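You operate a simulated robot arm through the tools that you are given. There is no shell and no other tool.

Carry out the task below with a simulated robot arm. There is one attempt and no reset: what you move stays moved.

## Task
Strap the yellow ring once, tag it 2 and put it back.
Fine: the strap goes on at pull 2; strap before tag.

The check looks at the end state, three seconds after you hand in, the way a careful person would. Anything else that was tipped, shoved, dropped, spilled or broken makes it a failure.

## Robot
A 7-joint arm with a two-finger gripper, fixed in place. Base frame: the origin is at the foot of the arm, x ahead of it, y to its left, z up; the work surface is at about z = 0.809. Readings come in m, rad, newtons and seconds.
With the tool pointing down near the work surface it reaches from about 0.3 to 0.74 m from the base axis. Its first joint turns from -2.897 to 2.897 rad. Payload 2.94 kg.
The TCP is the grasp point between the finger pads, 0.03 m short of the fingertips. In the tool frame z runs along the fingers and y along their closing line. Largest opening 0.138 m; the body of the gripper starts 0.109 m behind the TCP.
Orientation is told as [roll, pitch, yaw] about the base's x, y, z axes, in that order, counted from this pose: with the fingers straight down and closing along the base's y, the tool's x points along the base's -x, its y along +y and its z along -z.

## Interface
- The arm moves only by the tool servo_tool. Its argument "motion" is a list of rows, each a list of 7 numbers: the shift along the tool's x, y, z in units of 40 mm (1.0 is 40 mm), then the turn, a rotation vector about the tool's x, y, z in units of 6 degrees (1.0 is 6 degrees), then the gripper command, from -1 (shut) to 1 (fully open), values between in proportion. In form: [[x, y, z, rx, ry, rz, claw], ...]. A call has 1 to 20 rows; each row shifts and turns the commanded pose from where the row before left it, along the tool's axes as they then stand. A call with a number of a shift or a turn outside -1 to 1 is refused whole. Rows are played at 5 a second. More than 0.05 m and 0.15 rad between two rows, or a gripper value outside its range, and nothing of the call is played. A pose out of reach is approached as far as the arm can. The call stops where the force on the tool passes 40 N (or 10 N more than at its start, if that is more) or the arm is blocked; 0.2 s more then pass. The fingers move at their own pace and stop on an object; they squeeze with about 38 N. The grip force told is the motor's: it shows also when the fingers shut on nothing. Time passes only in rows, and 0.2 s behind the last, so rows that do not move let the fingers close. The reply holds the time, the measured pose of the TCP, the force on the tool along the base axes, the opening and the grip force, in the units named above and with some noise, with the torque about the TCP (base axes, N m) and any sound that the robot's microphone picked up.
- Cameras (640 x 400 px; columns grow to the right, rows downward): "scene" is fixed at [0.0502, -0.65, 1.3996]; the picture's right is [0.93, -0.37, 0.00], its down [-0.13, -0.31, -0.94] and it looks along [0.35, 0.87, -0.34] (base axes); focal length 339 px, centre (320, 200). "wrist" rides on the gripper at [0.071, 0.019, -0.146] in the tool frame; the picture's right is [-0.26, 0.97, 0.00], its down [-0.85, -0.23, -0.48] and it looks along [-0.46, -0.12, 0.88] (tool axes); focal length 280 px, centre (320, 200). There is no depth. A picture from a camera that has moved, and an enlarged one, comes with that camera's place and axes in the base frame and with its lens.
- capture(camera): a new picture of that camera. No time passes.
- move_column(by): slides the trunk up (or, below 0, down) by that many m; the arm rides with it, the base frame stays. It gives what a move gives, with no picture.
- inspect(camera, box): a new picture of the part [left, top, right, bottom] of that camera's present view, enlarged. No time passes.
- sign_off(): hands the job in; it is judged then, once.

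Places have to be worked out from the pictures, the camera data and where the tool is seen. Open the gripper and draw the arm clear of the work before you hand the job in, unless the task says otherwise.

The tools are called after "Call:" by a JSON object that holds its "method" and its "body". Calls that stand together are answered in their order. servo_tool: Moves the arm, as the interface text tells. Its arguments: {"type":"object","properties":{"motion":{"type":"array","items":{"type":"array","items":{"type":"number"}}}},"required":["motion"]} The other tools are called the same way: move_column (by) slides the trunk up or down; capture (camera) takes a picture; inspect (camera, box) takes an enlarged picture of a part of a camera's view; sign_off () hands the job in.

At the start:

```text
clock: 0.0
position: [0.523, 0.2479, 1.1069]
tool_rot: [-0.001, 0.0, 0.0]
ft_force: [0.0, -0.3, -0.1]
torque: [0.0, 0.04, 0.0]
finger_gap: 0.1381
gripper_force: 0.1
trunk travel left (down, up): [-0.4, 0.054]
```

scene: 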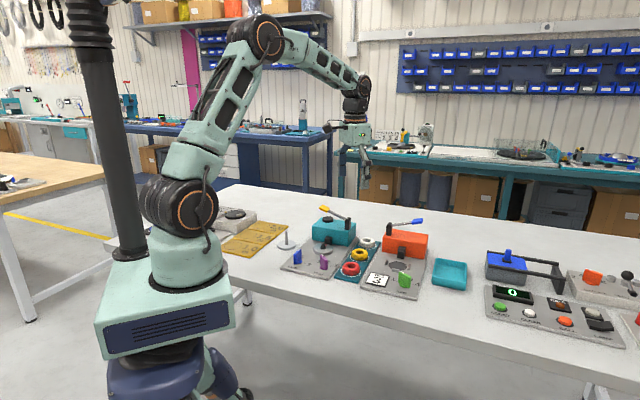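
wrist: 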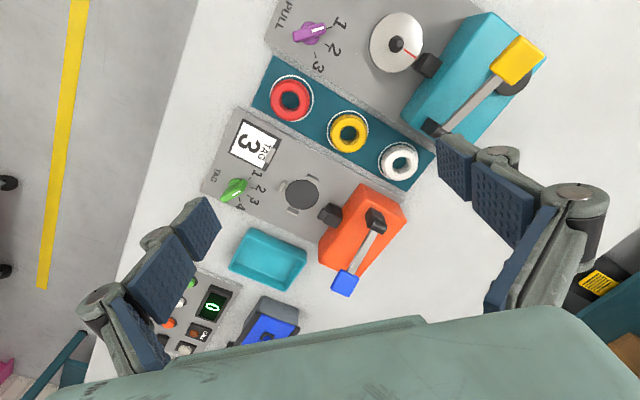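

I'll start by looking at the stations closely from both cameras before moving anything.

Call:
{"method": "inspect", "body": {"camera": "scene", "box": [270, 190, 480, 310]}}

Call:
{"method": "inspect", "body": {"camera": "wrist", "box": [200, 0, 560, 225]}}

Call:
{"method": "inspect", "body": {"camera": "wrist", "box": [130, 120, 450, 360]}}

Call:
{"method": "inspect", "body": {"camera": "scene", "box": [470, 230, 640, 360]}}

```text
3.05 times, centred on (375, 250) of scene
camera zoom: at [0.0502, -0.65, 1.3996], right [0.93, -0.37, 0.0], down [-0.13, -0.31, -0.94], along [0.35, 0.87, -0.34], focal length 1034 px, centre (152, 48)
```

zoom: 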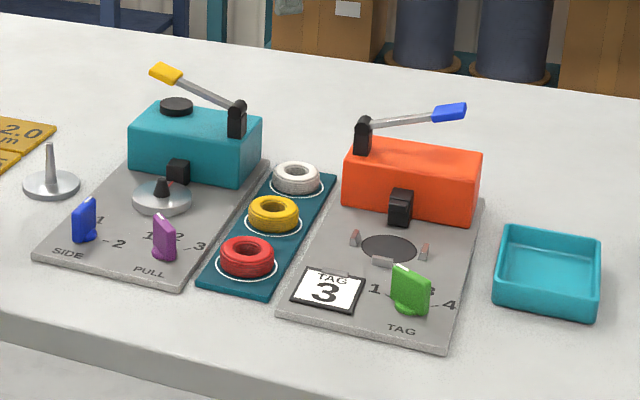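

```text
1.78 times, centred on (380, 112) of wrist
camera zoom: at [0.4524, 0.2685, 1.2526], right [0.26, 0.97, 0.0], down [0.85, -0.23, 0.48], along [0.46, -0.12, -0.88], focal length 498 px, centre (213, 356)
```

zoom: 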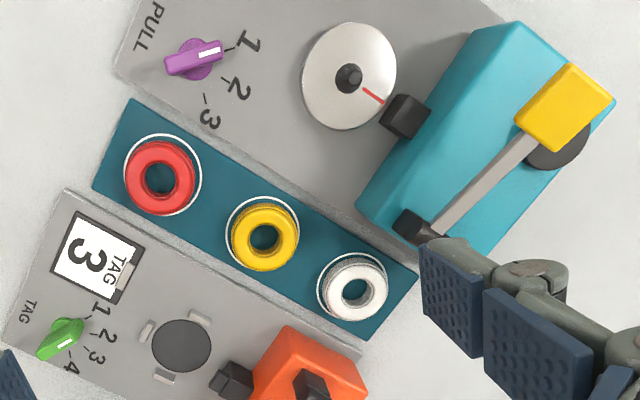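

```text
1.67 times, centred on (290, 240) of wrist
camera zoom: at [0.4524, 0.2685, 1.2526], right [0.26, 0.97, 0.0], down [0.85, -0.23, 0.48], along [0.46, -0.12, -0.88], focal length 467 px, centre (370, 133)
```

zoom: 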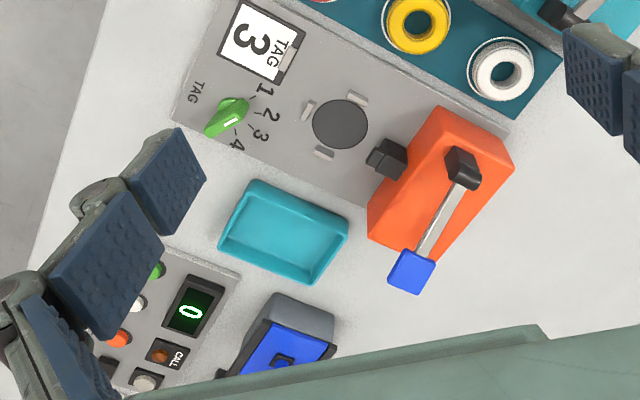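

```text
3.08 times, centred on (555, 295) of scene
camera zoom: at [0.0502, -0.65, 1.3996], right [0.93, -0.37, 0.0], down [-0.13, -0.31, -0.94], along [0.35, 0.87, -0.34], focal length 1044 px, centre (-403, -92)
```

zoom: 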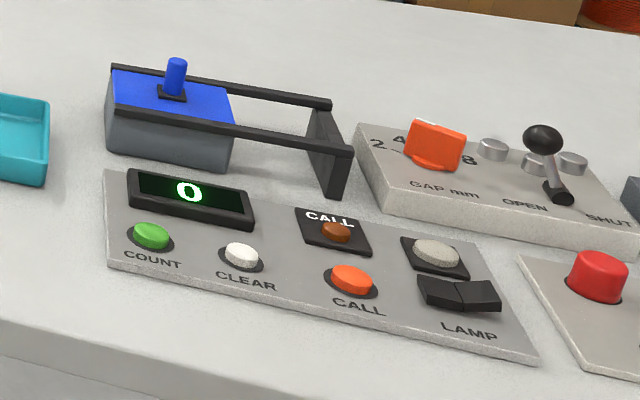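

The wrist view puts the rings in a row at 45° to the base (yellow near (0.576, 0.282)), the pull knob near (0.43, 0.26) pointing at 1, and the strap spindle near (0.47, 0.37). I'll turn the tool 45° to line up with the stations and go above the pull knob for a closer look.

Call:
{"method": "servo_tool", "body": {"motion": [[0, 0, 0, 0, 0, -1, 1], [0, 0, 0, 0, 0, -1, 1], [0, 0, 0, 0, 0, -1, 1], [0, 0, 0, 0, 0, -1, 1], [0, 0, 0, 0, 0, -1, 1], [0, 0, 0, 0, 0, -1, 1], [0, 0, 0, 0, 0, -1, 1], [0, 0, 0, 0, 0, -0.5, 1], [0.7, 0.93, 0, 0, 0, 0, 1], [0.7, 0.93, 0, 0, 0, 0, 1], [0, 0, 1, 0, 0, 0, 1], [0, 0, 1, 0, 0, 0, 1], [0, 0, 0, 0, 0, 0, 1]]}}

Call:
{"method": "capture", "body": {"camera": "wrist"}}

Call:
{"method": "capture", "body": {"camera": "scene"}}

```text
clock: 2.8
position: [0.4294, 0.2607, 1.0275]
tool_rot: [-0.002, -0.001, 0.786]
ft_force: [0.6, -0.3, -0.6]
torque: [-0.01, 0.02, 0.02]
finger_gap: 0.1378
gripper_force: 0.0
trunk travel left (down, up): [-0.4, 0.054]
```

```text
taken
camera wrist: at [0.3664, 0.2253, 1.1725], right [-0.5, 0.87, 0.0], down [0.76, 0.44, 0.48], along [0.41, 0.24, -0.88], focal length 280 px, centre (320, 200)
```

wrist: 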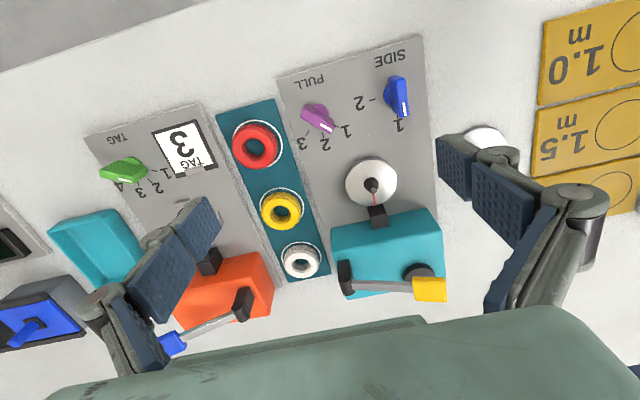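

```text
taken
```

scene: 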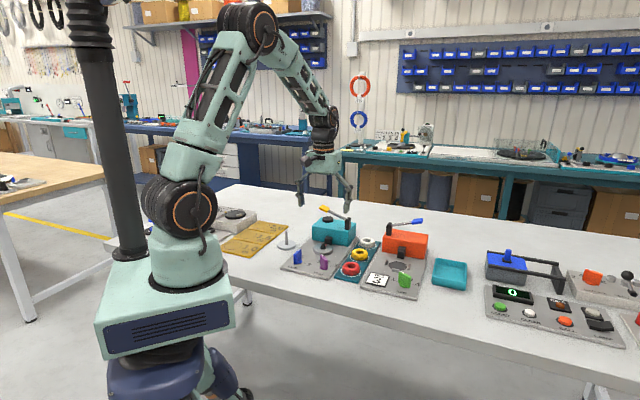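

The pull knob sits close to below the TCP at about (0.43, 0.26). I'll zoom on it to read its pointer angle.

Call:
{"method": "inspect", "body": {"camera": "wrist", "box": [270, 60, 430, 160]}}

Call:
{"method": "inspect", "body": {"camera": "wrist", "box": [80, 110, 240, 210]}}

Call:
{"method": "inspect", "body": {"camera": "scene", "box": [270, 235, 350, 285]}}

```text
4.00 times, centred on (350, 110) of wrist
camera zoom: at [0.3664, 0.2253, 1.1725], right [-0.5, 0.87, 0.0], down [0.76, 0.44, 0.48], along [0.41, 0.24, -0.88], focal length 1122 px, centre (200, 560)
```

zoom: 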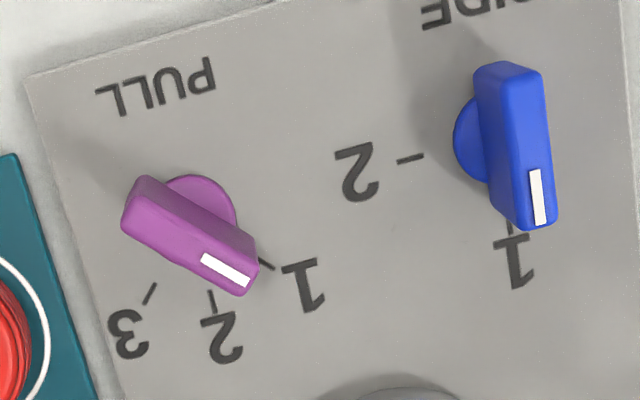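

```text
4.00 times, centred on (160, 160) of wrist
camera zoom: at [0.3664, 0.2253, 1.1725], right [-0.5, 0.87, 0.0], down [0.76, 0.44, 0.48], along [0.41, 0.24, -0.88], focal length 1122 px, centre (960, 360)
```

zoom: 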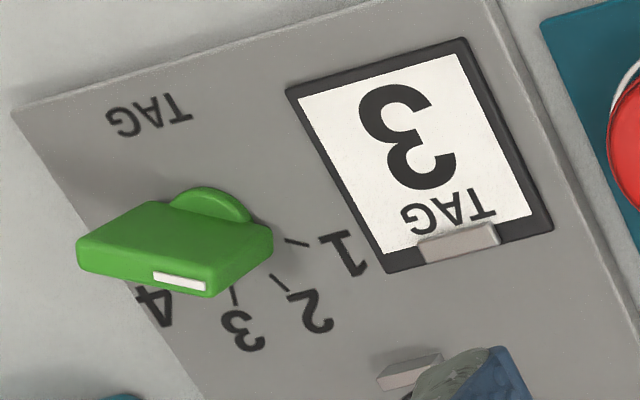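

```text
8.00 times, centred on (310, 260) of scene
camera zoom: at [0.0502, -0.65, 1.3996], right [0.93, -0.37, 0.0], down [-0.13, -0.31, -0.94], along [0.35, 0.87, -0.34], focal length 2715 px, centre (400, -280)
```

zoom: 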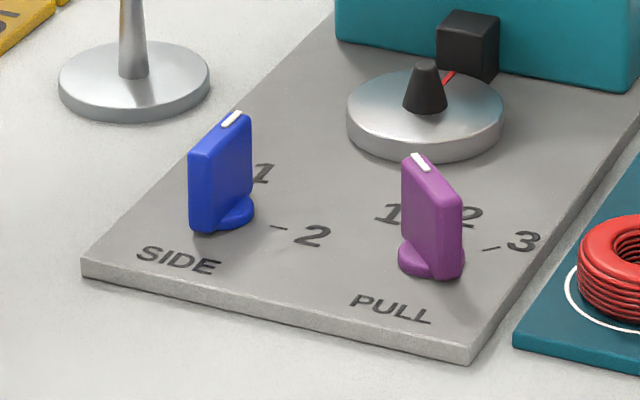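

Pull knob: pointer at about 82° in the base frame (mark 1), mark 2 lies straight along 45°, knob centre ≈ (0.430, 0.259), top ≈ 0.845. I'll turn the tool so the fingers straddle the bar, narrow the opening, and come down partway to check alignment.

Call:
{"method": "servo_tool", "body": {"motion": [[0, 0, 0, 0, 0, -1, 0], [0, 0, 0, 0, 0, -1, -0.3], [0, 0, 0, 0, 0, -1, -0.3], [0, 0, 0, 0, 0, -1, -0.3], [0, 0, 0, 0, 0, -1, -0.3], [0, 0, 0, 0, 0, -1, -0.3], [0, 0, 0, 0, 0, -0.2, -0.3], [0, 0, 1, 0, 0, 0, -0.3], [0, 0, 1, 0, 0, 0, -0.3], [0, 0, 0.9, 0, 0, 0, -0.3], [0, 0, 0, 0, 0, 0, -0.3]]}}

Call:
{"method": "capture", "body": {"camera": "wrist"}}

Call:
{"method": "inspect", "body": {"camera": "scene", "box": [270, 190, 390, 290]}}

```text
clock: 5.2
position: [0.4306, 0.2616, 0.911]
tool_rot: [-0.001, 0.001, 1.434]
ft_force: [-0.3, -0.4, -0.1]
torque: [0.01, 0.0, -0.01]
finger_gap: 0.0482
gripper_force: 0.1
trunk travel left (down, up): [-0.4, 0.054]
```

```text
taken
camera wrist: at [0.4028, 0.1945, 1.0559], right [-0.92, 0.39, 0.0], down [0.34, 0.81, 0.48], along [0.19, 0.44, -0.88], focal length 280 px, centre (320, 200)
```

wrist: 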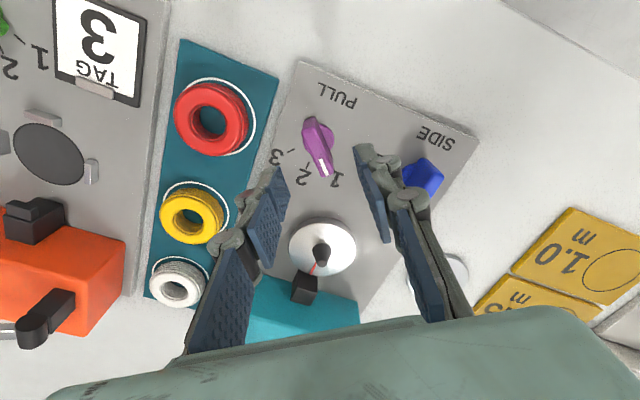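

```text
4.00 times, centred on (330, 240) of scene
camera zoom: at [0.0502, -0.65, 1.3996], right [0.93, -0.37, 0.0], down [-0.13, -0.31, -0.94], along [0.35, 0.87, -0.34], focal length 1358 px, centre (280, 40)
```

zoom: 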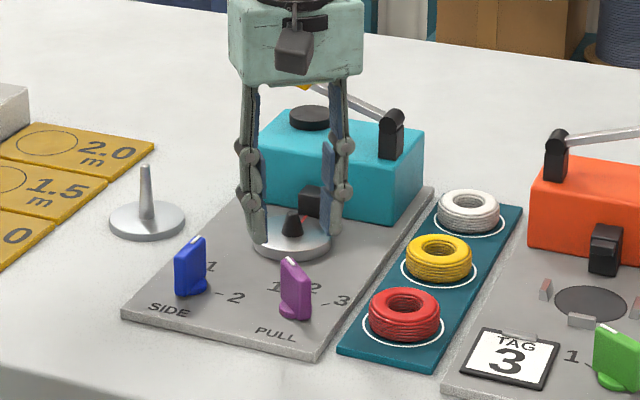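

Fingers straddle the knob and the bar is in line with the tool (bar ≈ 81.5°, tool yaw 82°). I'll descend to about z = 0.855, close on the bar and read the result before turning.

Call:
{"method": "servo_tool", "body": {"motion": [[0.1, 0, 0.7, 0, 0, 0, -0.3], [0, 0, 0.5, 0, 0, 0, -0.3], [0, 0, 0.2, 0, 0, 0, -0.3], [0, 0, 0, 0, 0, 0, -0.6], [0, 0, 0, 0, 0, 0, -1], [0, 0, 0, 0, 0, 0, -1]]}}

Call:
{"method": "capture", "body": {"camera": "wrist"}}

Call:
{"method": "inspect", "body": {"camera": "scene", "box": [270, 190, 390, 290]}}

```text
clock: 6.6
position: [0.4301, 0.2566, 0.856]
tool_rot: [0.0, 0.0, 1.434]
ft_force: [4.1, -2.3, -2.6]
torque: [0.03, -0.2, 0.0]
finger_gap: 0.0115
gripper_force: 38.3
trunk travel left (down, up): [-0.4, 0.054]
```

```text
taken
camera wrist: at [0.403, 0.1903, 1.0006], right [-0.92, 0.39, 0.0], down [0.34, 0.81, 0.48], along [0.19, 0.44, -0.88], focal length 280 px, centre (320, 200)
```

wrist: 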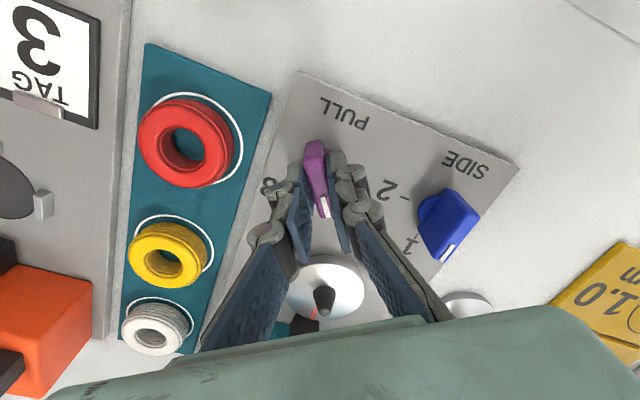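

```text
4.00 times, centred on (330, 240) of scene
camera zoom: at [0.0502, -0.65, 1.3996], right [0.93, -0.37, 0.0], down [-0.13, -0.31, -0.94], along [0.35, 0.87, -0.34], focal length 1358 px, centre (280, 40)
```

zoom: 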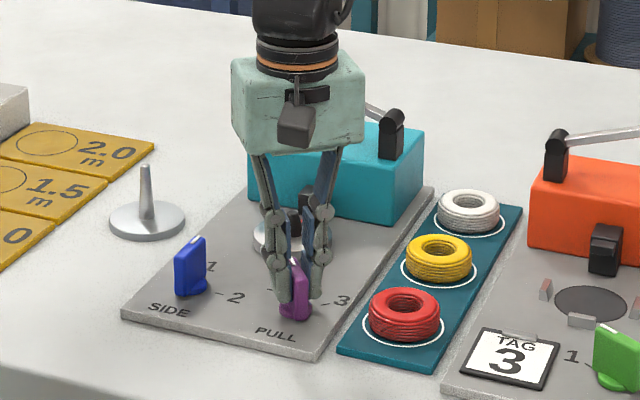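

The bar is held (11.5 mm between the pads). Now I turn the knob clockwise about 37° so it points along 45°, at mark 2.

Call:
{"method": "servo_tool", "body": {"motion": [[0, 0, 0, 0, 0, 1, -1], [0, 0, 0, 0, 0, 1, -1], [0, 0, 0, 0, 0, 1, -1], [0, 0, 0, 0, 0, 1, -1], [0, 0, 0, 0, 0, 1, -1], [0, 0, 0, 0, 0, 1, -1], [0, 0, 0, 0, 0, 0.3, -1], [0, 0, 0, 0, 0, 0, -1]]}}

Call:
{"method": "capture", "body": {"camera": "wrist"}}

```text
clock: 8.4
position: [0.4296, 0.2574, 0.8554]
tool_rot: [0.0, -0.001, 0.774]
ft_force: [3.5, -2.0, -0.4]
torque: [-0.2, 0.06, -0.05]
finger_gap: 0.0114
gripper_force: 38.6
trunk travel left (down, up): [-0.4, 0.054]
```

```text
taken
camera wrist: at [0.3666, 0.2226, 1.0007], right [-0.49, 0.87, 0.0], down [0.77, 0.43, 0.48], along [0.42, 0.23, -0.88], focal length 280 px, centre (320, 200)
```

wrist: 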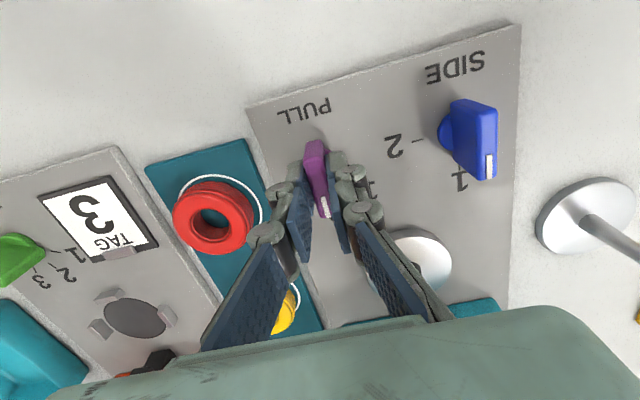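

The knob followed to 44°. I'll open modestly, rise straight up, and check the pointer against the mark.

Call:
{"method": "servo_tool", "body": {"motion": [[0, 0, 0, 0, 0, 0, -0.3], [0, 0, 0, 0, 0, 0, -0.3], [0, 0, -0.5, 0, 0, 0, -0.3], [0, 0, -1, 0, 0, 0, 0], [0, 0, -1, 0, 0, 0, 0.5], [0, 0, -1, 0, 0, 0, 1], [0, 0, -0.8, 0, 0, 0, 1], [0, 0, 0, 0, 0, 0, 1]]}}

Call:
{"method": "inspect", "body": {"camera": "wrist", "box": [250, 40, 450, 165]}}

Call:
{"method": "capture", "body": {"camera": "wrist"}}

```text
clock: 10.2
position: [0.4287, 0.2576, 1.0264]
tool_rot: [0.0, 0.0, 0.774]
ft_force: [0.0, 1.0, -0.2]
torque: [-0.02, 0.0, 0.03]
finger_gap: 0.1379
gripper_force: 0.2
trunk travel left (down, up): [-0.4, 0.054]
```

```text
3.20 times, centred on (350, 102) of wrist
camera zoom: at [0.3665, 0.2223, 1.1727], right [-0.49, 0.87, 0.0], down [0.77, 0.43, 0.48], along [0.41, 0.23, -0.88], focal length 897 px, centre (224, 512)
```

zoom: 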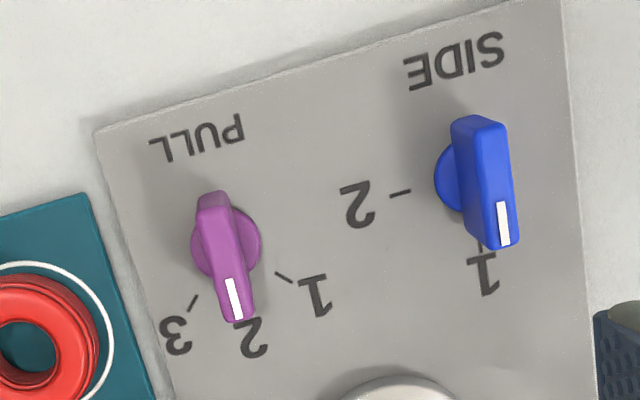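

```text
taken
camera wrist: at [0.3665, 0.2223, 1.1727], right [-0.49, 0.87, 0.0], down [0.77, 0.43, 0.48], along [0.41, 0.23, -0.88], focal length 280 px, centre (320, 200)
```

wrist: 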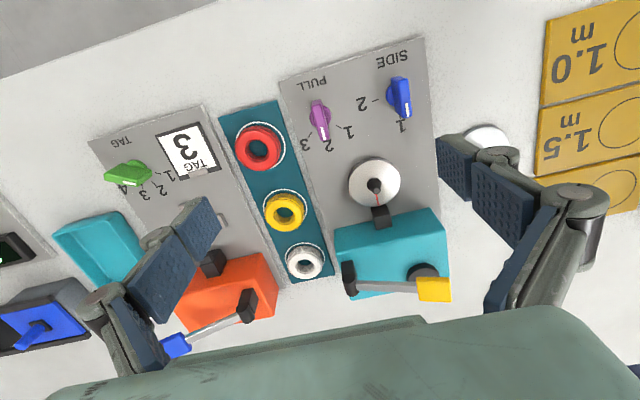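

Pull now points at 2. Next is the yellow ring, near (0.569, 0.280); I'll move above it with a narrower opening and look.

Call:
{"method": "servo_tool", "body": {"motion": [[-0.725, -0.51, 0, 0, 0, -0.2, 0.3], [-0.725, -0.51, 0, 0, 0, 0, 0.3], [-0.725, -0.51, 0, 0, 0, 0, 0.3], [-0.725, -0.51, 0, 0, 0, 0, 0.3], [0, 0, 0.8, 0, 0, 0, 0.3], [0, 0, 0.8, 0, 0, 0, 0.3], [0, 0, 0.6, 0, 0, 0, 0.3], [0, 0, 0, 0, 0, 0, 0.3]]}}

Call:
{"method": "capture", "body": {"camera": "wrist"}}

Call:
{"method": "inspect", "body": {"camera": "scene", "box": [290, 170, 450, 290]}}

```text
clock: 12.0
position: [0.5705, 0.2829, 0.938]
tool_rot: [0.001, 0.001, 0.797]
ft_force: [-1.1, 0.5, 0.2]
torque: [0.02, -0.03, -0.04]
finger_gap: 0.0897
gripper_force: 0.1
trunk travel left (down, up): [-0.4, 0.054]
```

```text
taken
camera wrist: at [0.5074, 0.2464, 1.0841], right [-0.51, 0.86, 0.0], down [0.76, 0.45, 0.48], along [0.41, 0.24, -0.88], focal length 280 px, centre (320, 200)
```

wrist: 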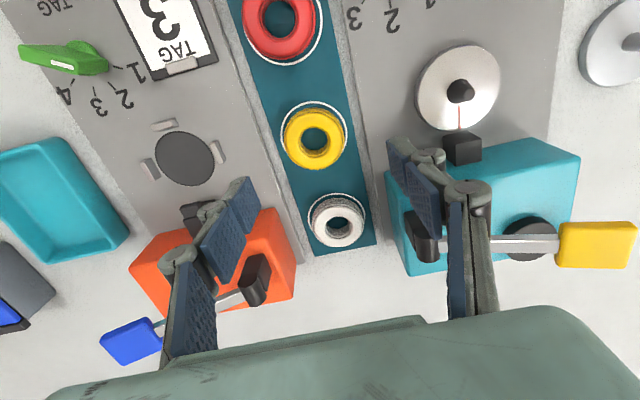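

```text
3.33 times, centred on (370, 230) of scene
camera zoom: at [0.0502, -0.65, 1.3996], right [0.93, -0.37, 0.0], down [-0.13, -0.31, -0.94], along [0.35, 0.87, -0.34], focal length 1131 px, centre (153, 100)
```

zoom: 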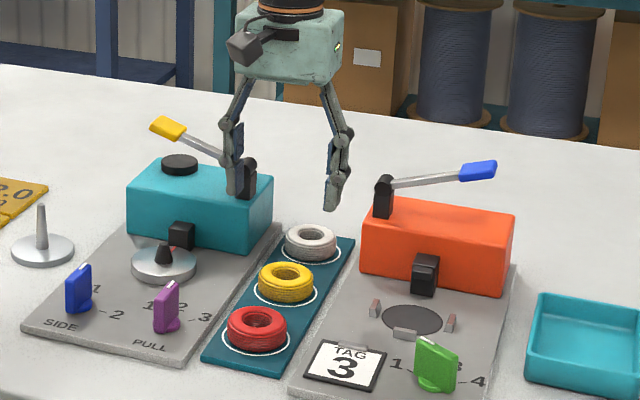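

The ring centre reads ≈ (0.5705, 0.2805), practically under the TCP; both machine fronts begin about 22 mm beyond it, so I narrow the opening to 75 mm, bias 3 mm towards the operator side and descend to z ≈ 0.853.

Call:
{"method": "servo_tool", "body": {"motion": [[0.11, -0.04, 0, 0, 0, 0, 0.087], [0, 0, 0.7, 0, 0, 0, 0.087], [0, 0, 0.7, 0, 0, 0, 0.087], [0, 0, 0.5, 0, 0, 0, 0.087], [0, 0, 0.2, 0, 0, 0, 0.087], [0, 0, 0, 0, 0, 0, 0.087]]}}

Call:
{"method": "capture", "body": {"camera": "wrist"}}

Call:
{"method": "inspect", "body": {"camera": "scene", "box": [290, 190, 450, 290]}}

```text
clock: 13.4
position: [0.5675, 0.2778, 0.8543]
tool_rot: [0.001, 0.001, 0.796]
ft_force: [-0.5, 0.3, 0.3]
torque: [0.0, -0.03, -0.04]
finger_gap: 0.0749
gripper_force: 0.0
trunk travel left (down, up): [-0.4, 0.054]
```

```text
taken
camera wrist: at [0.5045, 0.2424, 1.0001], right [-0.51, 0.86, 0.0], down [0.76, 0.45, 0.48], along [0.41, 0.24, -0.88], focal length 280 px, centre (320, 200)
```

wrist: 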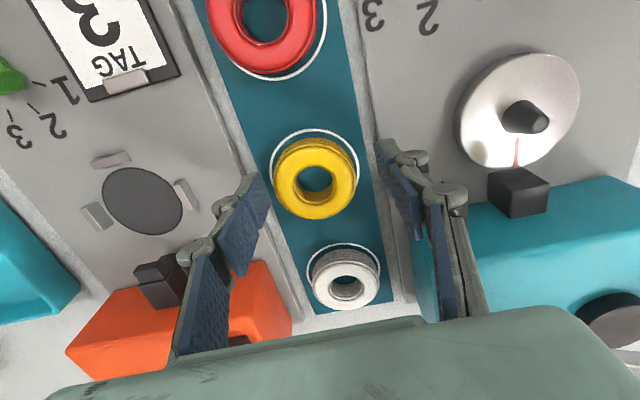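

```text
4.00 times, centred on (370, 240) of scene
camera zoom: at [0.0502, -0.65, 1.3996], right [0.93, -0.37, 0.0], down [-0.13, -0.31, -0.94], along [0.35, 0.87, -0.34], focal length 1358 px, centre (120, 40)
```

zoom: 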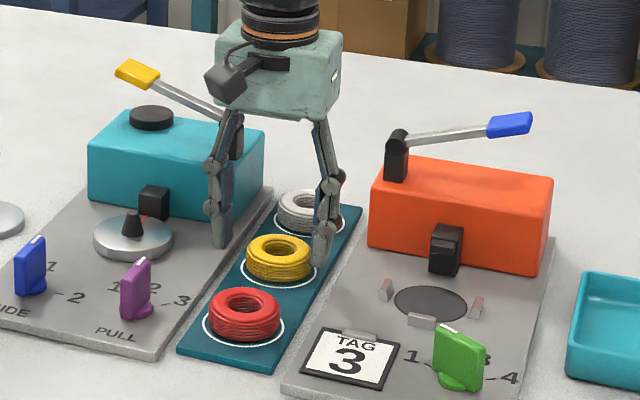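

Pads straddle the ring centrally and nothing is touched (force near zero). I'll close and let the grip settle.

Call:
{"method": "servo_tool", "body": {"motion": [[0, 0, 0, 0, 0, 0, -0.3], [0, 0, 0, 0, 0, 0, -1], [0, 0, 0, 0, 0, 0, -1], [0, 0, 0, 0, 0, 0, -1]]}}

Call:
{"method": "capture", "body": {"camera": "wrist"}}

```text
clock: 14.4
position: [0.5669, 0.2789, 0.8546]
tool_rot: [0.001, -0.003, 0.795]
ft_force: [0.4, -1.0, 0.8]
torque: [0.03, 0.0, -0.03]
finger_gap: 0.0568
gripper_force: 38.2
trunk travel left (down, up): [-0.4, 0.054]
```

```text
taken
camera wrist: at [0.5045, 0.2423, 1.0004], right [-0.51, 0.86, 0.0], down [0.76, 0.45, 0.48], along [0.41, 0.24, -0.88], focal length 280 px, centre (320, 200)
```

wrist: 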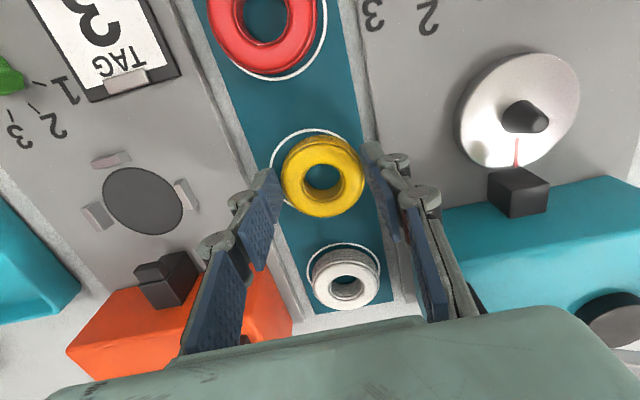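

The ring is held (56.8 mm). I'll lift it straight up 10 cm, check it came along, then carry it sideways to above the strap spindle.

Call:
{"method": "servo_tool", "body": {"motion": [[0, 0, -0.5, 0, 0, 0, -1], [0, 0, -1, 0, 0, 0, -1], [0, 0, -1, 0, 0, 0, -1], [0, 0, 0, 0, 0, 0, -1], [0.15, 0.8, 0, 0, 0, 0, -1], [0, 0.8, 0, 0, 0, 0, -1], [0, 0.8, 0, 0, 0, 0, -1], [0, 0.75, 0, 0, 0, 0, -1], [0, 0, 0, 0, 0, 0, -1]]}}

Call:
{"method": "capture", "body": {"camera": "wrist"}}

Call:
{"method": "inspect", "body": {"camera": "scene", "box": [270, 190, 390, 290]}}

```text
clock: 16.4
position: [0.4725, 0.363, 0.9552]
tool_rot: [0.0, 0.001, 0.795]
ft_force: [-0.7, 0.0, -0.4]
torque: [-0.03, -0.01, -0.01]
finger_gap: 0.0
gripper_force: 27.9
trunk travel left (down, up): [-0.4, 0.054]
```

```text
taken
camera wrist: at [0.4103, 0.3263, 1.1009], right [-0.51, 0.86, 0.0], down [0.76, 0.45, 0.48], along [0.41, 0.24, -0.88], focal length 280 px, centre (320, 200)
```

wrist: 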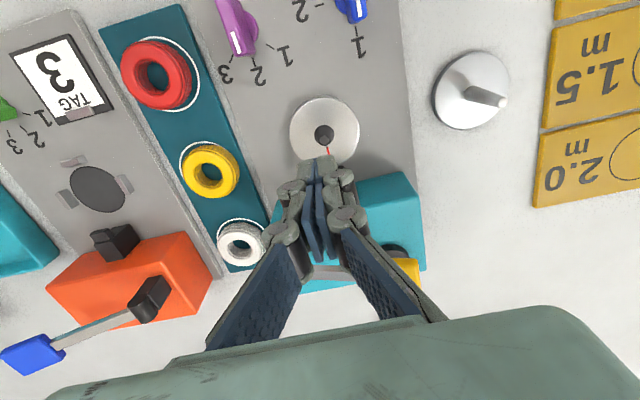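

```text
4.00 times, centred on (330, 240) of scene
camera zoom: at [0.0502, -0.65, 1.3996], right [0.93, -0.37, 0.0], down [-0.13, -0.31, -0.94], along [0.35, 0.87, -0.34], focal length 1358 px, centre (280, 40)
```

zoom: 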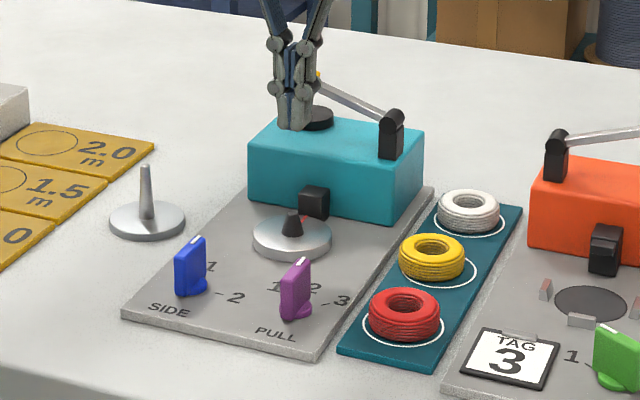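

The ring slipped out as I lifted (gap went to 0): the pads were too high on its rounded coil. It is still flat on its panel, shifted about 1 cm off-centre, so I open, go back above it and look again before gripping lower.

Call:
{"method": "servo_tool", "body": {"motion": [[0, -0.5, 0, 0, 0, 0, 0.1], [-0.185, -0.84, 0, 0, 0, 0, 0.1], [0, -0.8, 0, 0, 0, 0, 0.1], [0, -0.8, 0, 0, 0, 0, 0.1], [0, 0, 0, 0, 0, 0, 0.1], [0, 0, 0, 0, 0, 0, 0.1]]}}

Call:
{"method": "capture", "body": {"camera": "wrist"}}

Call:
{"method": "inspect", "body": {"camera": "wrist", "box": [240, 90, 400, 190]}}

Call:
{"method": "inspect", "body": {"camera": "scene", "box": [330, 230, 410, 280]}}

```text
clock: 17.8
position: [0.5623, 0.2851, 0.9554]
tool_rot: [0.0, 0.0, 0.797]
ft_force: [0.3, 0.1, 0.3]
torque: [-0.01, -0.03, 0.03]
finger_gap: 0.0759
gripper_force: 0.0
trunk travel left (down, up): [-0.4, 0.054]
```

```text
taken
camera wrist: at [0.5002, 0.2484, 1.1005], right [-0.51, 0.86, 0.0], down [0.76, 0.45, 0.48], along [0.41, 0.24, -0.88], focal length 280 px, centre (320, 200)
```

wrist: 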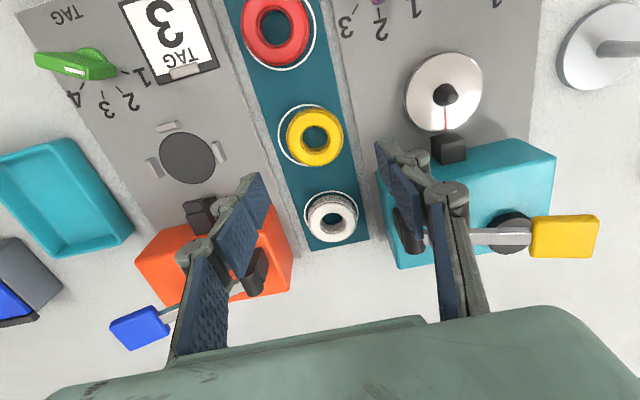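

```text
4.00 times, centred on (320, 140) of wrist
camera zoom: at [0.5002, 0.2484, 1.1005], right [-0.51, 0.86, 0.0], down [0.76, 0.45, 0.48], along [0.41, 0.24, -0.88], focal length 1122 px, centre (320, 440)
```

zoom: 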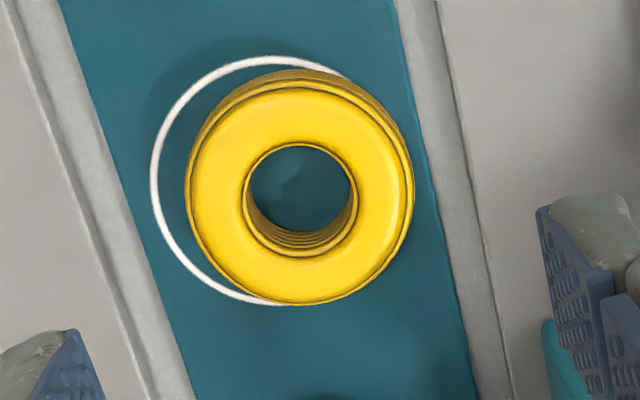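

```text
8.00 times, centred on (370, 255) of scene
camera zoom: at [0.0502, -0.65, 1.3996], right [0.93, -0.37, 0.0], down [-0.13, -0.31, -0.94], along [0.35, 0.87, -0.34], focal length 2715 px, centre (-80, -240)
```

zoom: 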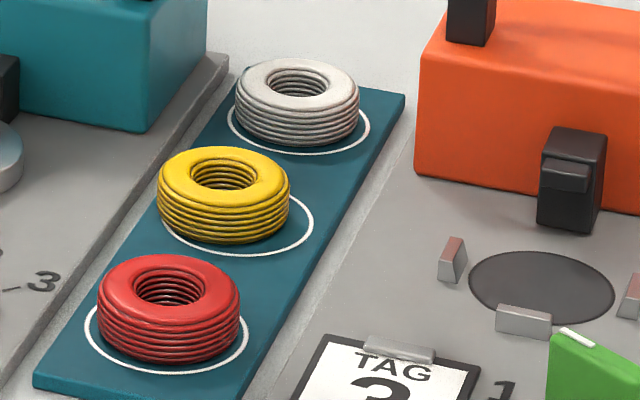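

The ring now sits about 4.5 mm to the −v side of the TCP, flat on its panel. Its barrel is widest at mid-height and my tips were barely below that, so I'll recentre and descend to z ≈ 0.849, then feel for the panel.

Call:
{"method": "servo_tool", "body": {"motion": [[-0.05, -0.11, 0.6, 0, 0, 0, 0.1], [0, 0, 0.8, 0, 0, 0, 0.1], [0, 0, 0.6, 0, 0, 0, 0.1], [0, 0, 0.4, 0, 0, 0, 0.1], [0, 0, 0.2, 0, 0, 0, 0.1], [0, 0, 0.05, 0, 0, 0, 0.1], [0, 0, 0, 0, 0, 0, 0.1]]}}

Call:
{"method": "capture", "body": {"camera": "wrist"}}

Call:
{"method": "inspect", "body": {"camera": "scene", "box": [330, 230, 410, 280]}}

```text
clock: 19.4
position: [0.5664, 0.283, 0.85]
tool_rot: [0.0, -0.001, 0.797]
ft_force: [-0.5, 0.4, -0.1]
torque: [0.03, 0.02, 0.01]
finger_gap: 0.076
gripper_force: 0.0
trunk travel left (down, up): [-0.4, 0.054]
```

```text
taken
camera wrist: at [0.5045, 0.2471, 0.9948], right [-0.51, 0.86, 0.0], down [0.76, 0.45, 0.48], along [0.41, 0.24, -0.88], focal length 280 px, centre (320, 200)
```

wrist: 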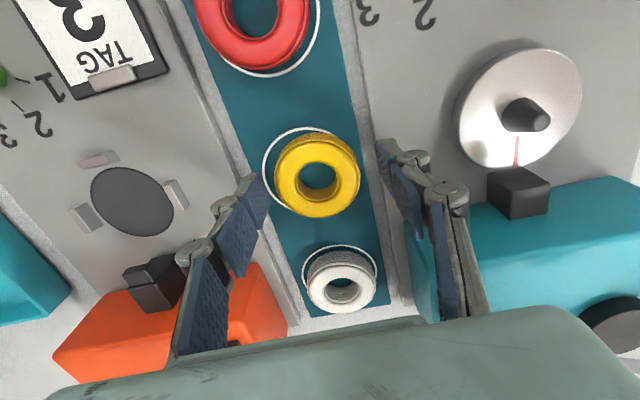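

```text
8.00 times, centred on (370, 255) of scene
camera zoom: at [0.0502, -0.65, 1.3996], right [0.93, -0.37, 0.0], down [-0.13, -0.31, -0.94], along [0.35, 0.87, -0.34], focal length 2715 px, centre (-80, -240)
```

zoom: 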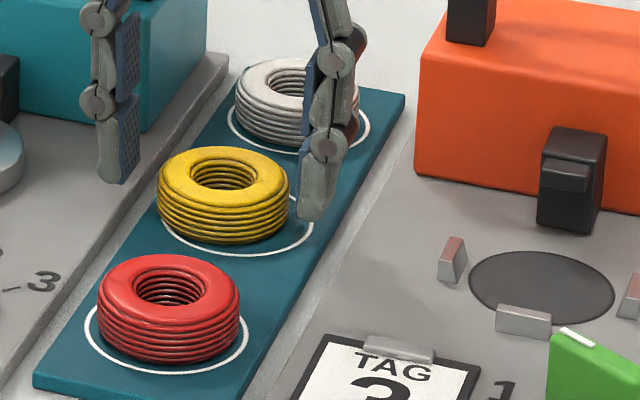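

No contact yet; the scene view shows the tips still about 6–7 mm above the ring's base. I'll go down a further 4 mm and read the force.

Call:
{"method": "servo_tool", "body": {"motion": [[0, -0.03, 0.05, 0, 0, 0, 0.1], [0, 0, 0.05, 0, 0, 0, 0.1], [0, 0, 0, 0, 0, 0, 0.1]]}}

Call:
{"method": "inspect", "body": {"camera": "scene", "box": [330, 230, 410, 280]}}

```text
clock: 20.2
position: [0.5687, 0.282, 0.8466]
tool_rot: [-0.001, 0.001, 0.796]
ft_force: [0.5, -0.6, -0.3]
torque: [0.0, -0.01, 0.0]
finger_gap: 0.0757
gripper_force: 0.0
trunk travel left (down, up): [-0.4, 0.054]
```

```text
8.00 times, centred on (370, 255) of scene
camera zoom: at [0.0502, -0.65, 1.3996], right [0.93, -0.37, 0.0], down [-0.13, -0.31, -0.94], along [0.35, 0.87, -0.34], focal length 2715 px, centre (-80, -240)
```

zoom: 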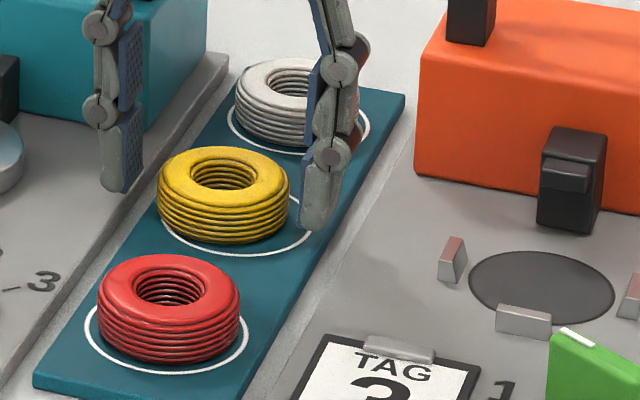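

Still free of contact with tips about 8 mm lower than last time, well below the ring's widest part. I'll close here and lift slowly a few centimetres, then check the gap.

Call:
{"method": "servo_tool", "body": {"motion": [[0, 0, 0, 0, 0, 0, -0.2], [0, 0, 0, 0, 0, 0, -0.6], [0, 0, 0, 0, 0, 0, -1], [0, 0, 0, 0, 0, 0, -1], [0, 0, 0, 0, 0, 0, -1], [0, 0, -0.15, 0, 0, 0, -1], [0, 0, -0.25, 0, 0, 0, -1], [0, 0, -0.3, 0, 0, 0, -1], [0, 0, -0.3, 0, 0, 0, -1], [0, 0, 0, 0, 0, 0, -1]]}}

Call:
{"method": "capture", "body": {"camera": "wrist"}}

Call:
{"method": "inspect", "body": {"camera": "scene", "box": [330, 230, 410, 280]}}

```text
clock: 22.4
position: [0.5679, 0.2814, 0.8857]
tool_rot: [0.001, -0.001, 0.795]
ft_force: [0.2, 0.4, -0.6]
torque: [-0.02, -0.02, 0.0]
finger_gap: 0.0569
gripper_force: 38.3
trunk travel left (down, up): [-0.4, 0.054]
```

```text
taken
camera wrist: at [0.5051, 0.246, 1.0307], right [-0.51, 0.86, 0.0], down [0.76, 0.45, 0.48], along [0.41, 0.24, -0.88], focal length 280 px, centre (320, 200)
```

wrist: 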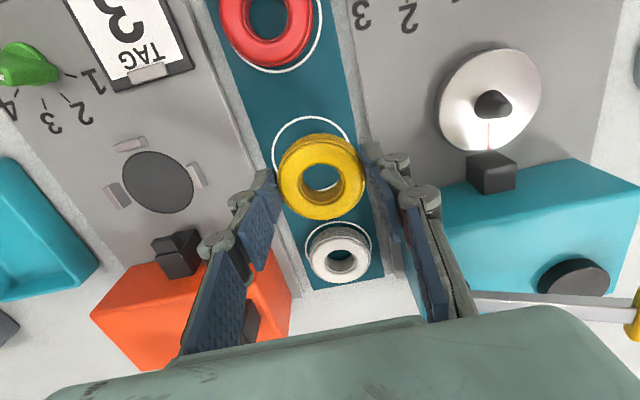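

```text
8.00 times, centred on (370, 255) of scene
camera zoom: at [0.0502, -0.65, 1.3996], right [0.93, -0.37, 0.0], down [-0.13, -0.31, -0.94], along [0.35, 0.87, -0.34], focal length 2715 px, centre (-80, -240)
```

zoom: 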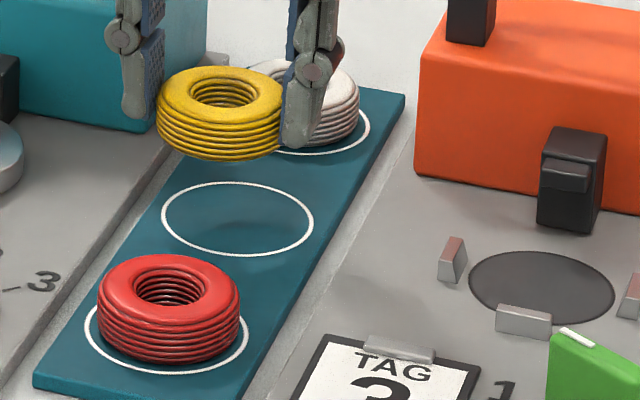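

The ring is held this time (56.9 mm, visible off the panel). I'll raise to about z = 0.935 and carry it sideways to above the spindle at ≈ (0.467, 0.365).

Call:
{"method": "servo_tool", "body": {"motion": [[0, 0, -0.6, 0, 0, 0, -1], [0, 0, -0.6, 0, 0, 0, -1], [0.05, 0.65, 0, 0, 0, 0, -1], [0.05, 0.65, 0, 0, 0, 0, -1], [0.05, 0.65, 0, 0, 0, 0, -1], [0, 0.65, 0, 0, 0, 0, -1], [0, 0.63, 0, 0, 0, 0, -1], [0, 0, 0, 0, 0, 0, -1]]}}

Call:
{"method": "capture", "body": {"camera": "wrist"}}

Call:
{"method": "inspect", "body": {"camera": "wrist", "box": [240, 90, 400, 190]}}

Call:
{"method": "inspect", "body": {"camera": "scene", "box": [270, 200, 390, 275]}}

```text
clock: 24.2
position: [0.4719, 0.3688, 0.9329]
tool_rot: [-0.001, 0.0, 0.794]
ft_force: [-0.4, -0.1, -1.7]
torque: [0.03, -0.01, 0.02]
finger_gap: 0.057
gripper_force: 38.6
trunk travel left (down, up): [-0.4, 0.054]
```

```text
taken
camera wrist: at [0.4089, 0.3327, 1.078], right [-0.51, 0.86, 0.0], down [0.76, 0.45, 0.48], along [0.41, 0.24, -0.88], focal length 280 px, centre (320, 200)
```

wrist: 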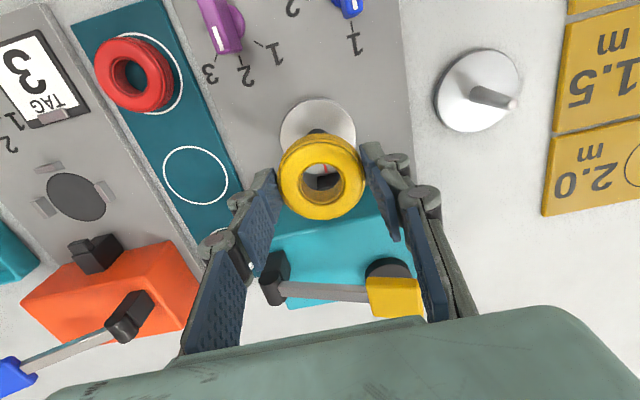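

```text
4.00 times, centred on (320, 140) of wrist
camera zoom: at [0.4089, 0.3327, 1.078], right [-0.51, 0.86, 0.0], down [0.76, 0.45, 0.48], along [0.41, 0.24, -0.88], focal length 1122 px, centre (320, 440)
```

zoom: 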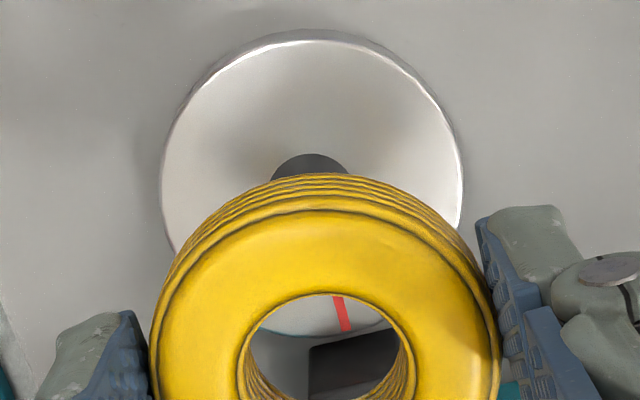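

```text
5.33 times, centred on (330, 238) of scene
camera zoom: at [0.0502, -0.65, 1.3996], right [0.93, -0.37, 0.0], down [-0.13, -0.31, -0.94], along [0.35, 0.87, -0.34], focal length 1810 px, centre (267, 0)
```

zoom: 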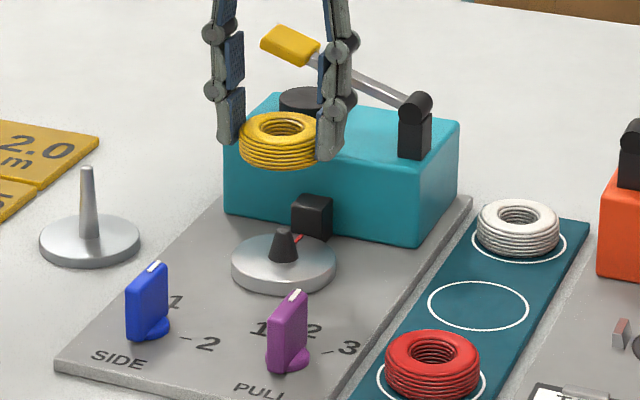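

Ring and spindle line up to within 2 mm. Before lowering, I want a closer look at the black head block beside the spindle, to be sure the ring clears it.

Call:
{"method": "inspect", "body": {"camera": "scene", "box": [305, 225, 345, 260]}}

Call:
{"method": "inspect", "body": {"camera": "scene", "box": [395, 210, 440, 275]}}

```text
11.43 times, centred on (325, 242) of scene
camera zoom: at [0.0502, -0.65, 1.3996], right [0.93, -0.37, 0.0], down [-0.13, -0.31, -0.94], along [0.35, 0.87, -0.34], focal length 3879 px, centre (263, -286)
```

zoom: 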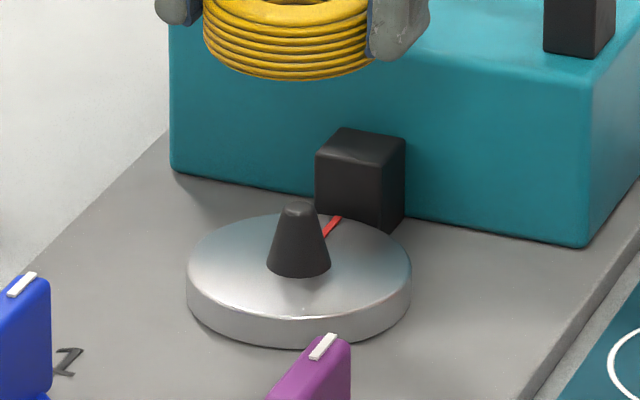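

```text
6.15 times, centred on (418, 242) of scene
camera zoom: at [0.0502, -0.65, 1.3996], right [0.93, -0.37, 0.0], down [-0.13, -0.31, -0.94], along [0.35, 0.87, -0.34], focal length 2089 px, centre (-280, -62)
```

zoom: 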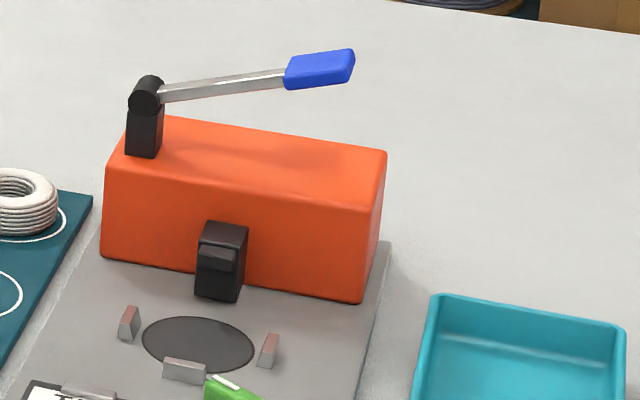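

The head block stands just outside the disc edge (≈33 mm from the spindle), so the 28 mm-radius ring clears it. I'll make the 1–2 mm correction and lower until the ring just takes the cone, then check.

Call:
{"method": "servo_tool", "body": {"motion": [[0.05, -0.04, 0.4, 0, 0, 0, -1], [0, 0, 0.5, 0, 0, 0, -1], [0, 0, 0.4, 0, 0, 0, -1], [0, 0, 0.15, 0, 0, 0, -1], [0, 0, 0, 0, 0, 0, -1]]}}

Call:
{"method": "inspect", "body": {"camera": "wrist", "box": [240, 120, 400, 220]}}

Call:
{"method": "inspect", "body": {"camera": "scene", "box": [300, 220, 350, 260]}}

```text
clock: 25.4
position: [0.4718, 0.3662, 0.8763]
tool_rot: [0.001, -0.001, 0.796]
ft_force: [-0.1, -0.3, -1.2]
torque: [-0.02, 0.01, -0.05]
finger_gap: 0.0567
gripper_force: 37.9
trunk travel left (down, up): [-0.4, 0.054]
```

```text
4.00 times, centred on (320, 170) of wrist
camera zoom: at [0.4087, 0.33, 1.0203], right [-0.51, 0.86, 0.0], down [0.76, 0.45, 0.48], along [0.41, 0.24, -0.88], focal length 1122 px, centre (320, 320)
```

zoom: 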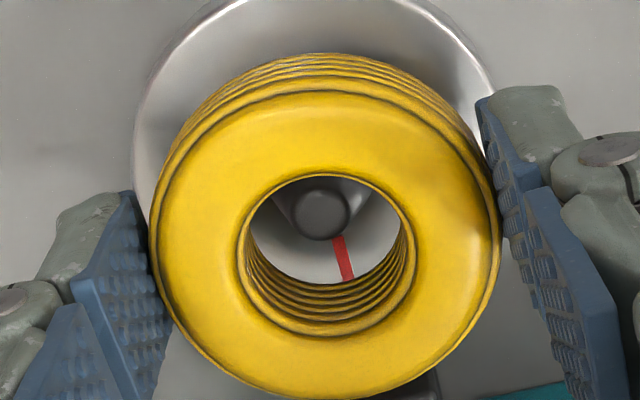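

```text
10.00 times, centred on (325, 240) of scene
camera zoom: at [0.0502, -0.65, 1.3996], right [0.93, -0.37, 0.0], down [-0.13, -0.31, -0.94], along [0.35, 0.87, -0.34], focal length 3394 px, centre (270, -200)
```

zoom: 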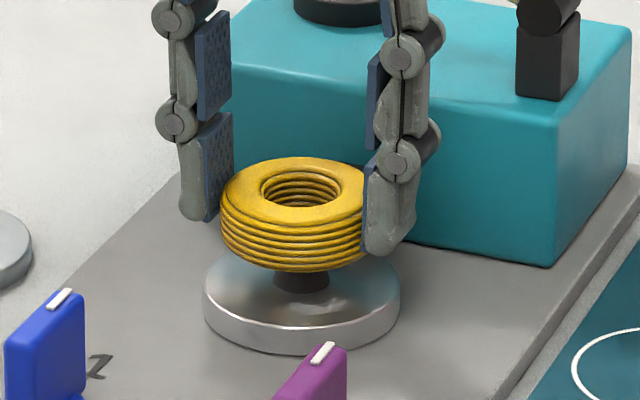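

The cone tip shows centred in the ring's bore. Lowering the last ~16 mm gently.

Call:
{"method": "servo_tool", "body": {"motion": [[0, 0, 0.15, 0, 0, 0, -1], [0, 0, 0.15, 0, 0, 0, -1], [0, 0, 0.1, 0, 0, 0, -1], [0, 0, 0, 0, 0, 0, -1]]}}

Call:
{"method": "inspect", "body": {"camera": "scene", "box": [300, 220, 350, 260]}}

Call:
{"method": "inspect", "body": {"camera": "wrist", "box": [240, 120, 400, 220]}}

```text
clock: 26.4
position: [0.4715, 0.3666, 0.8588]
tool_rot: [-0.002, -0.001, 0.797]
ft_force: [-1.1, -0.3, 2.3]
torque: [-0.05, 0.1, 0.0]
finger_gap: 0.0568
gripper_force: 37.9
trunk travel left (down, up): [-0.4, 0.054]
```

```text
10.00 times, centred on (325, 240) of scene
camera zoom: at [0.0502, -0.65, 1.3996], right [0.93, -0.37, 0.0], down [-0.13, -0.31, -0.94], along [0.35, 0.87, -0.34], focal length 3394 px, centre (270, -200)
```

zoom: 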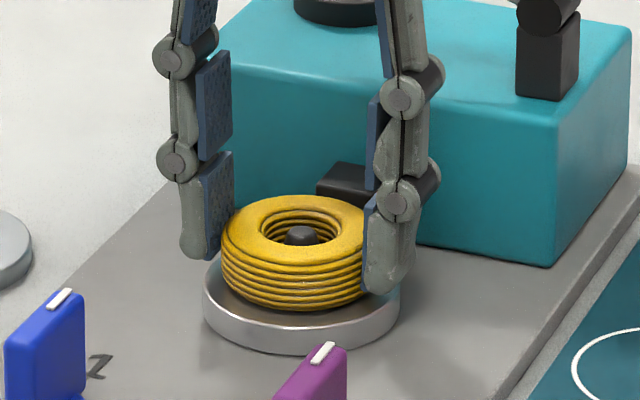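

```text
4.00 times, centred on (320, 170) of wrist
camera zoom: at [0.4087, 0.3298, 1.0048], right [-0.51, 0.86, 0.0], down [0.76, 0.45, 0.48], along [0.41, 0.24, -0.88], focal length 1122 px, centre (320, 320)
```

zoom: 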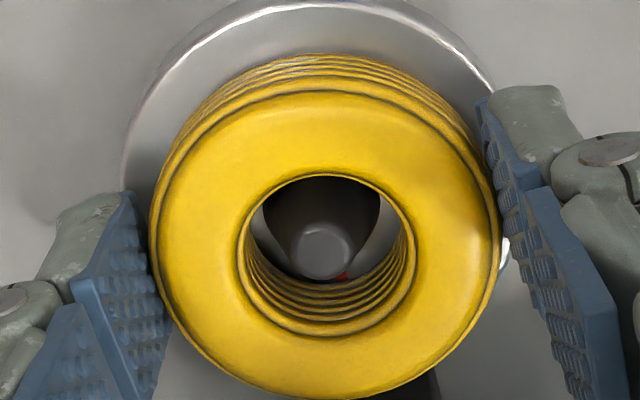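

Light contact (≈3 N) and the cone is centred in the bore: the ring is on the disc. I'll release, lift straight up and check.

Call:
{"method": "servo_tool", "body": {"motion": [[0, 0, 0, 0, 0, 0, -0.1], [0, 0, 0, 0, 0, 0, 0.1], [0, 0, 0, 0, 0, 0, 0.1], [0, 0, -0.5, 0, 0, 0, 0.1], [0, 0, -0.8, 0, 0, 0, 0.1], [0, 0, -0.8, 0, 0, 0, 0.1], [0, 0, -0.8, 0, 0, 0, 0.1], [0, 0, 0, 0, 0, 0, 0.1]]}}

Call:
{"method": "capture", "body": {"camera": "wrist"}}

Call:
{"method": "inspect", "body": {"camera": "scene", "box": [300, 195, 370, 260]}}

```text
clock: 28.2
position: [0.4703, 0.3655, 0.976]
tool_rot: [0.0, 0.0, 0.795]
ft_force: [0.2, 0.0, 0.6]
torque: [-0.03, -0.01, 0.02]
finger_gap: 0.0761
gripper_force: 0.0
trunk travel left (down, up): [-0.4, 0.054]
```

```text
taken
camera wrist: at [0.4083, 0.3299, 1.1211], right [-0.51, 0.86, 0.0], down [0.76, 0.45, 0.48], along [0.41, 0.24, -0.88], focal length 280 px, centre (320, 200)
```

wrist: 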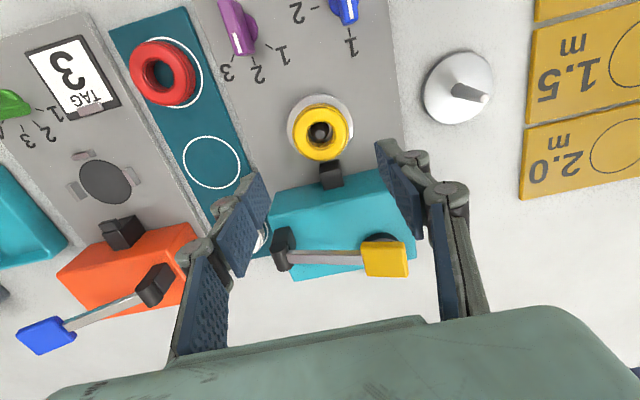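

```text
6.15 times, centred on (335, 228) of scene
camera zoom: at [0.0502, -0.65, 1.3996], right [0.93, -0.37, 0.0], down [-0.13, -0.31, -0.94], along [0.35, 0.87, -0.34], focal length 2089 px, centre (228, 31)
```

zoom: 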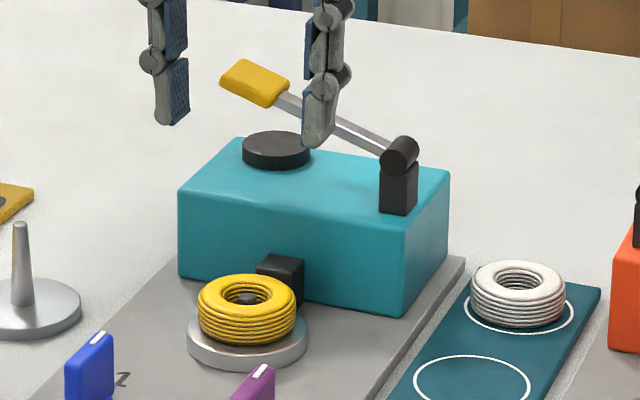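

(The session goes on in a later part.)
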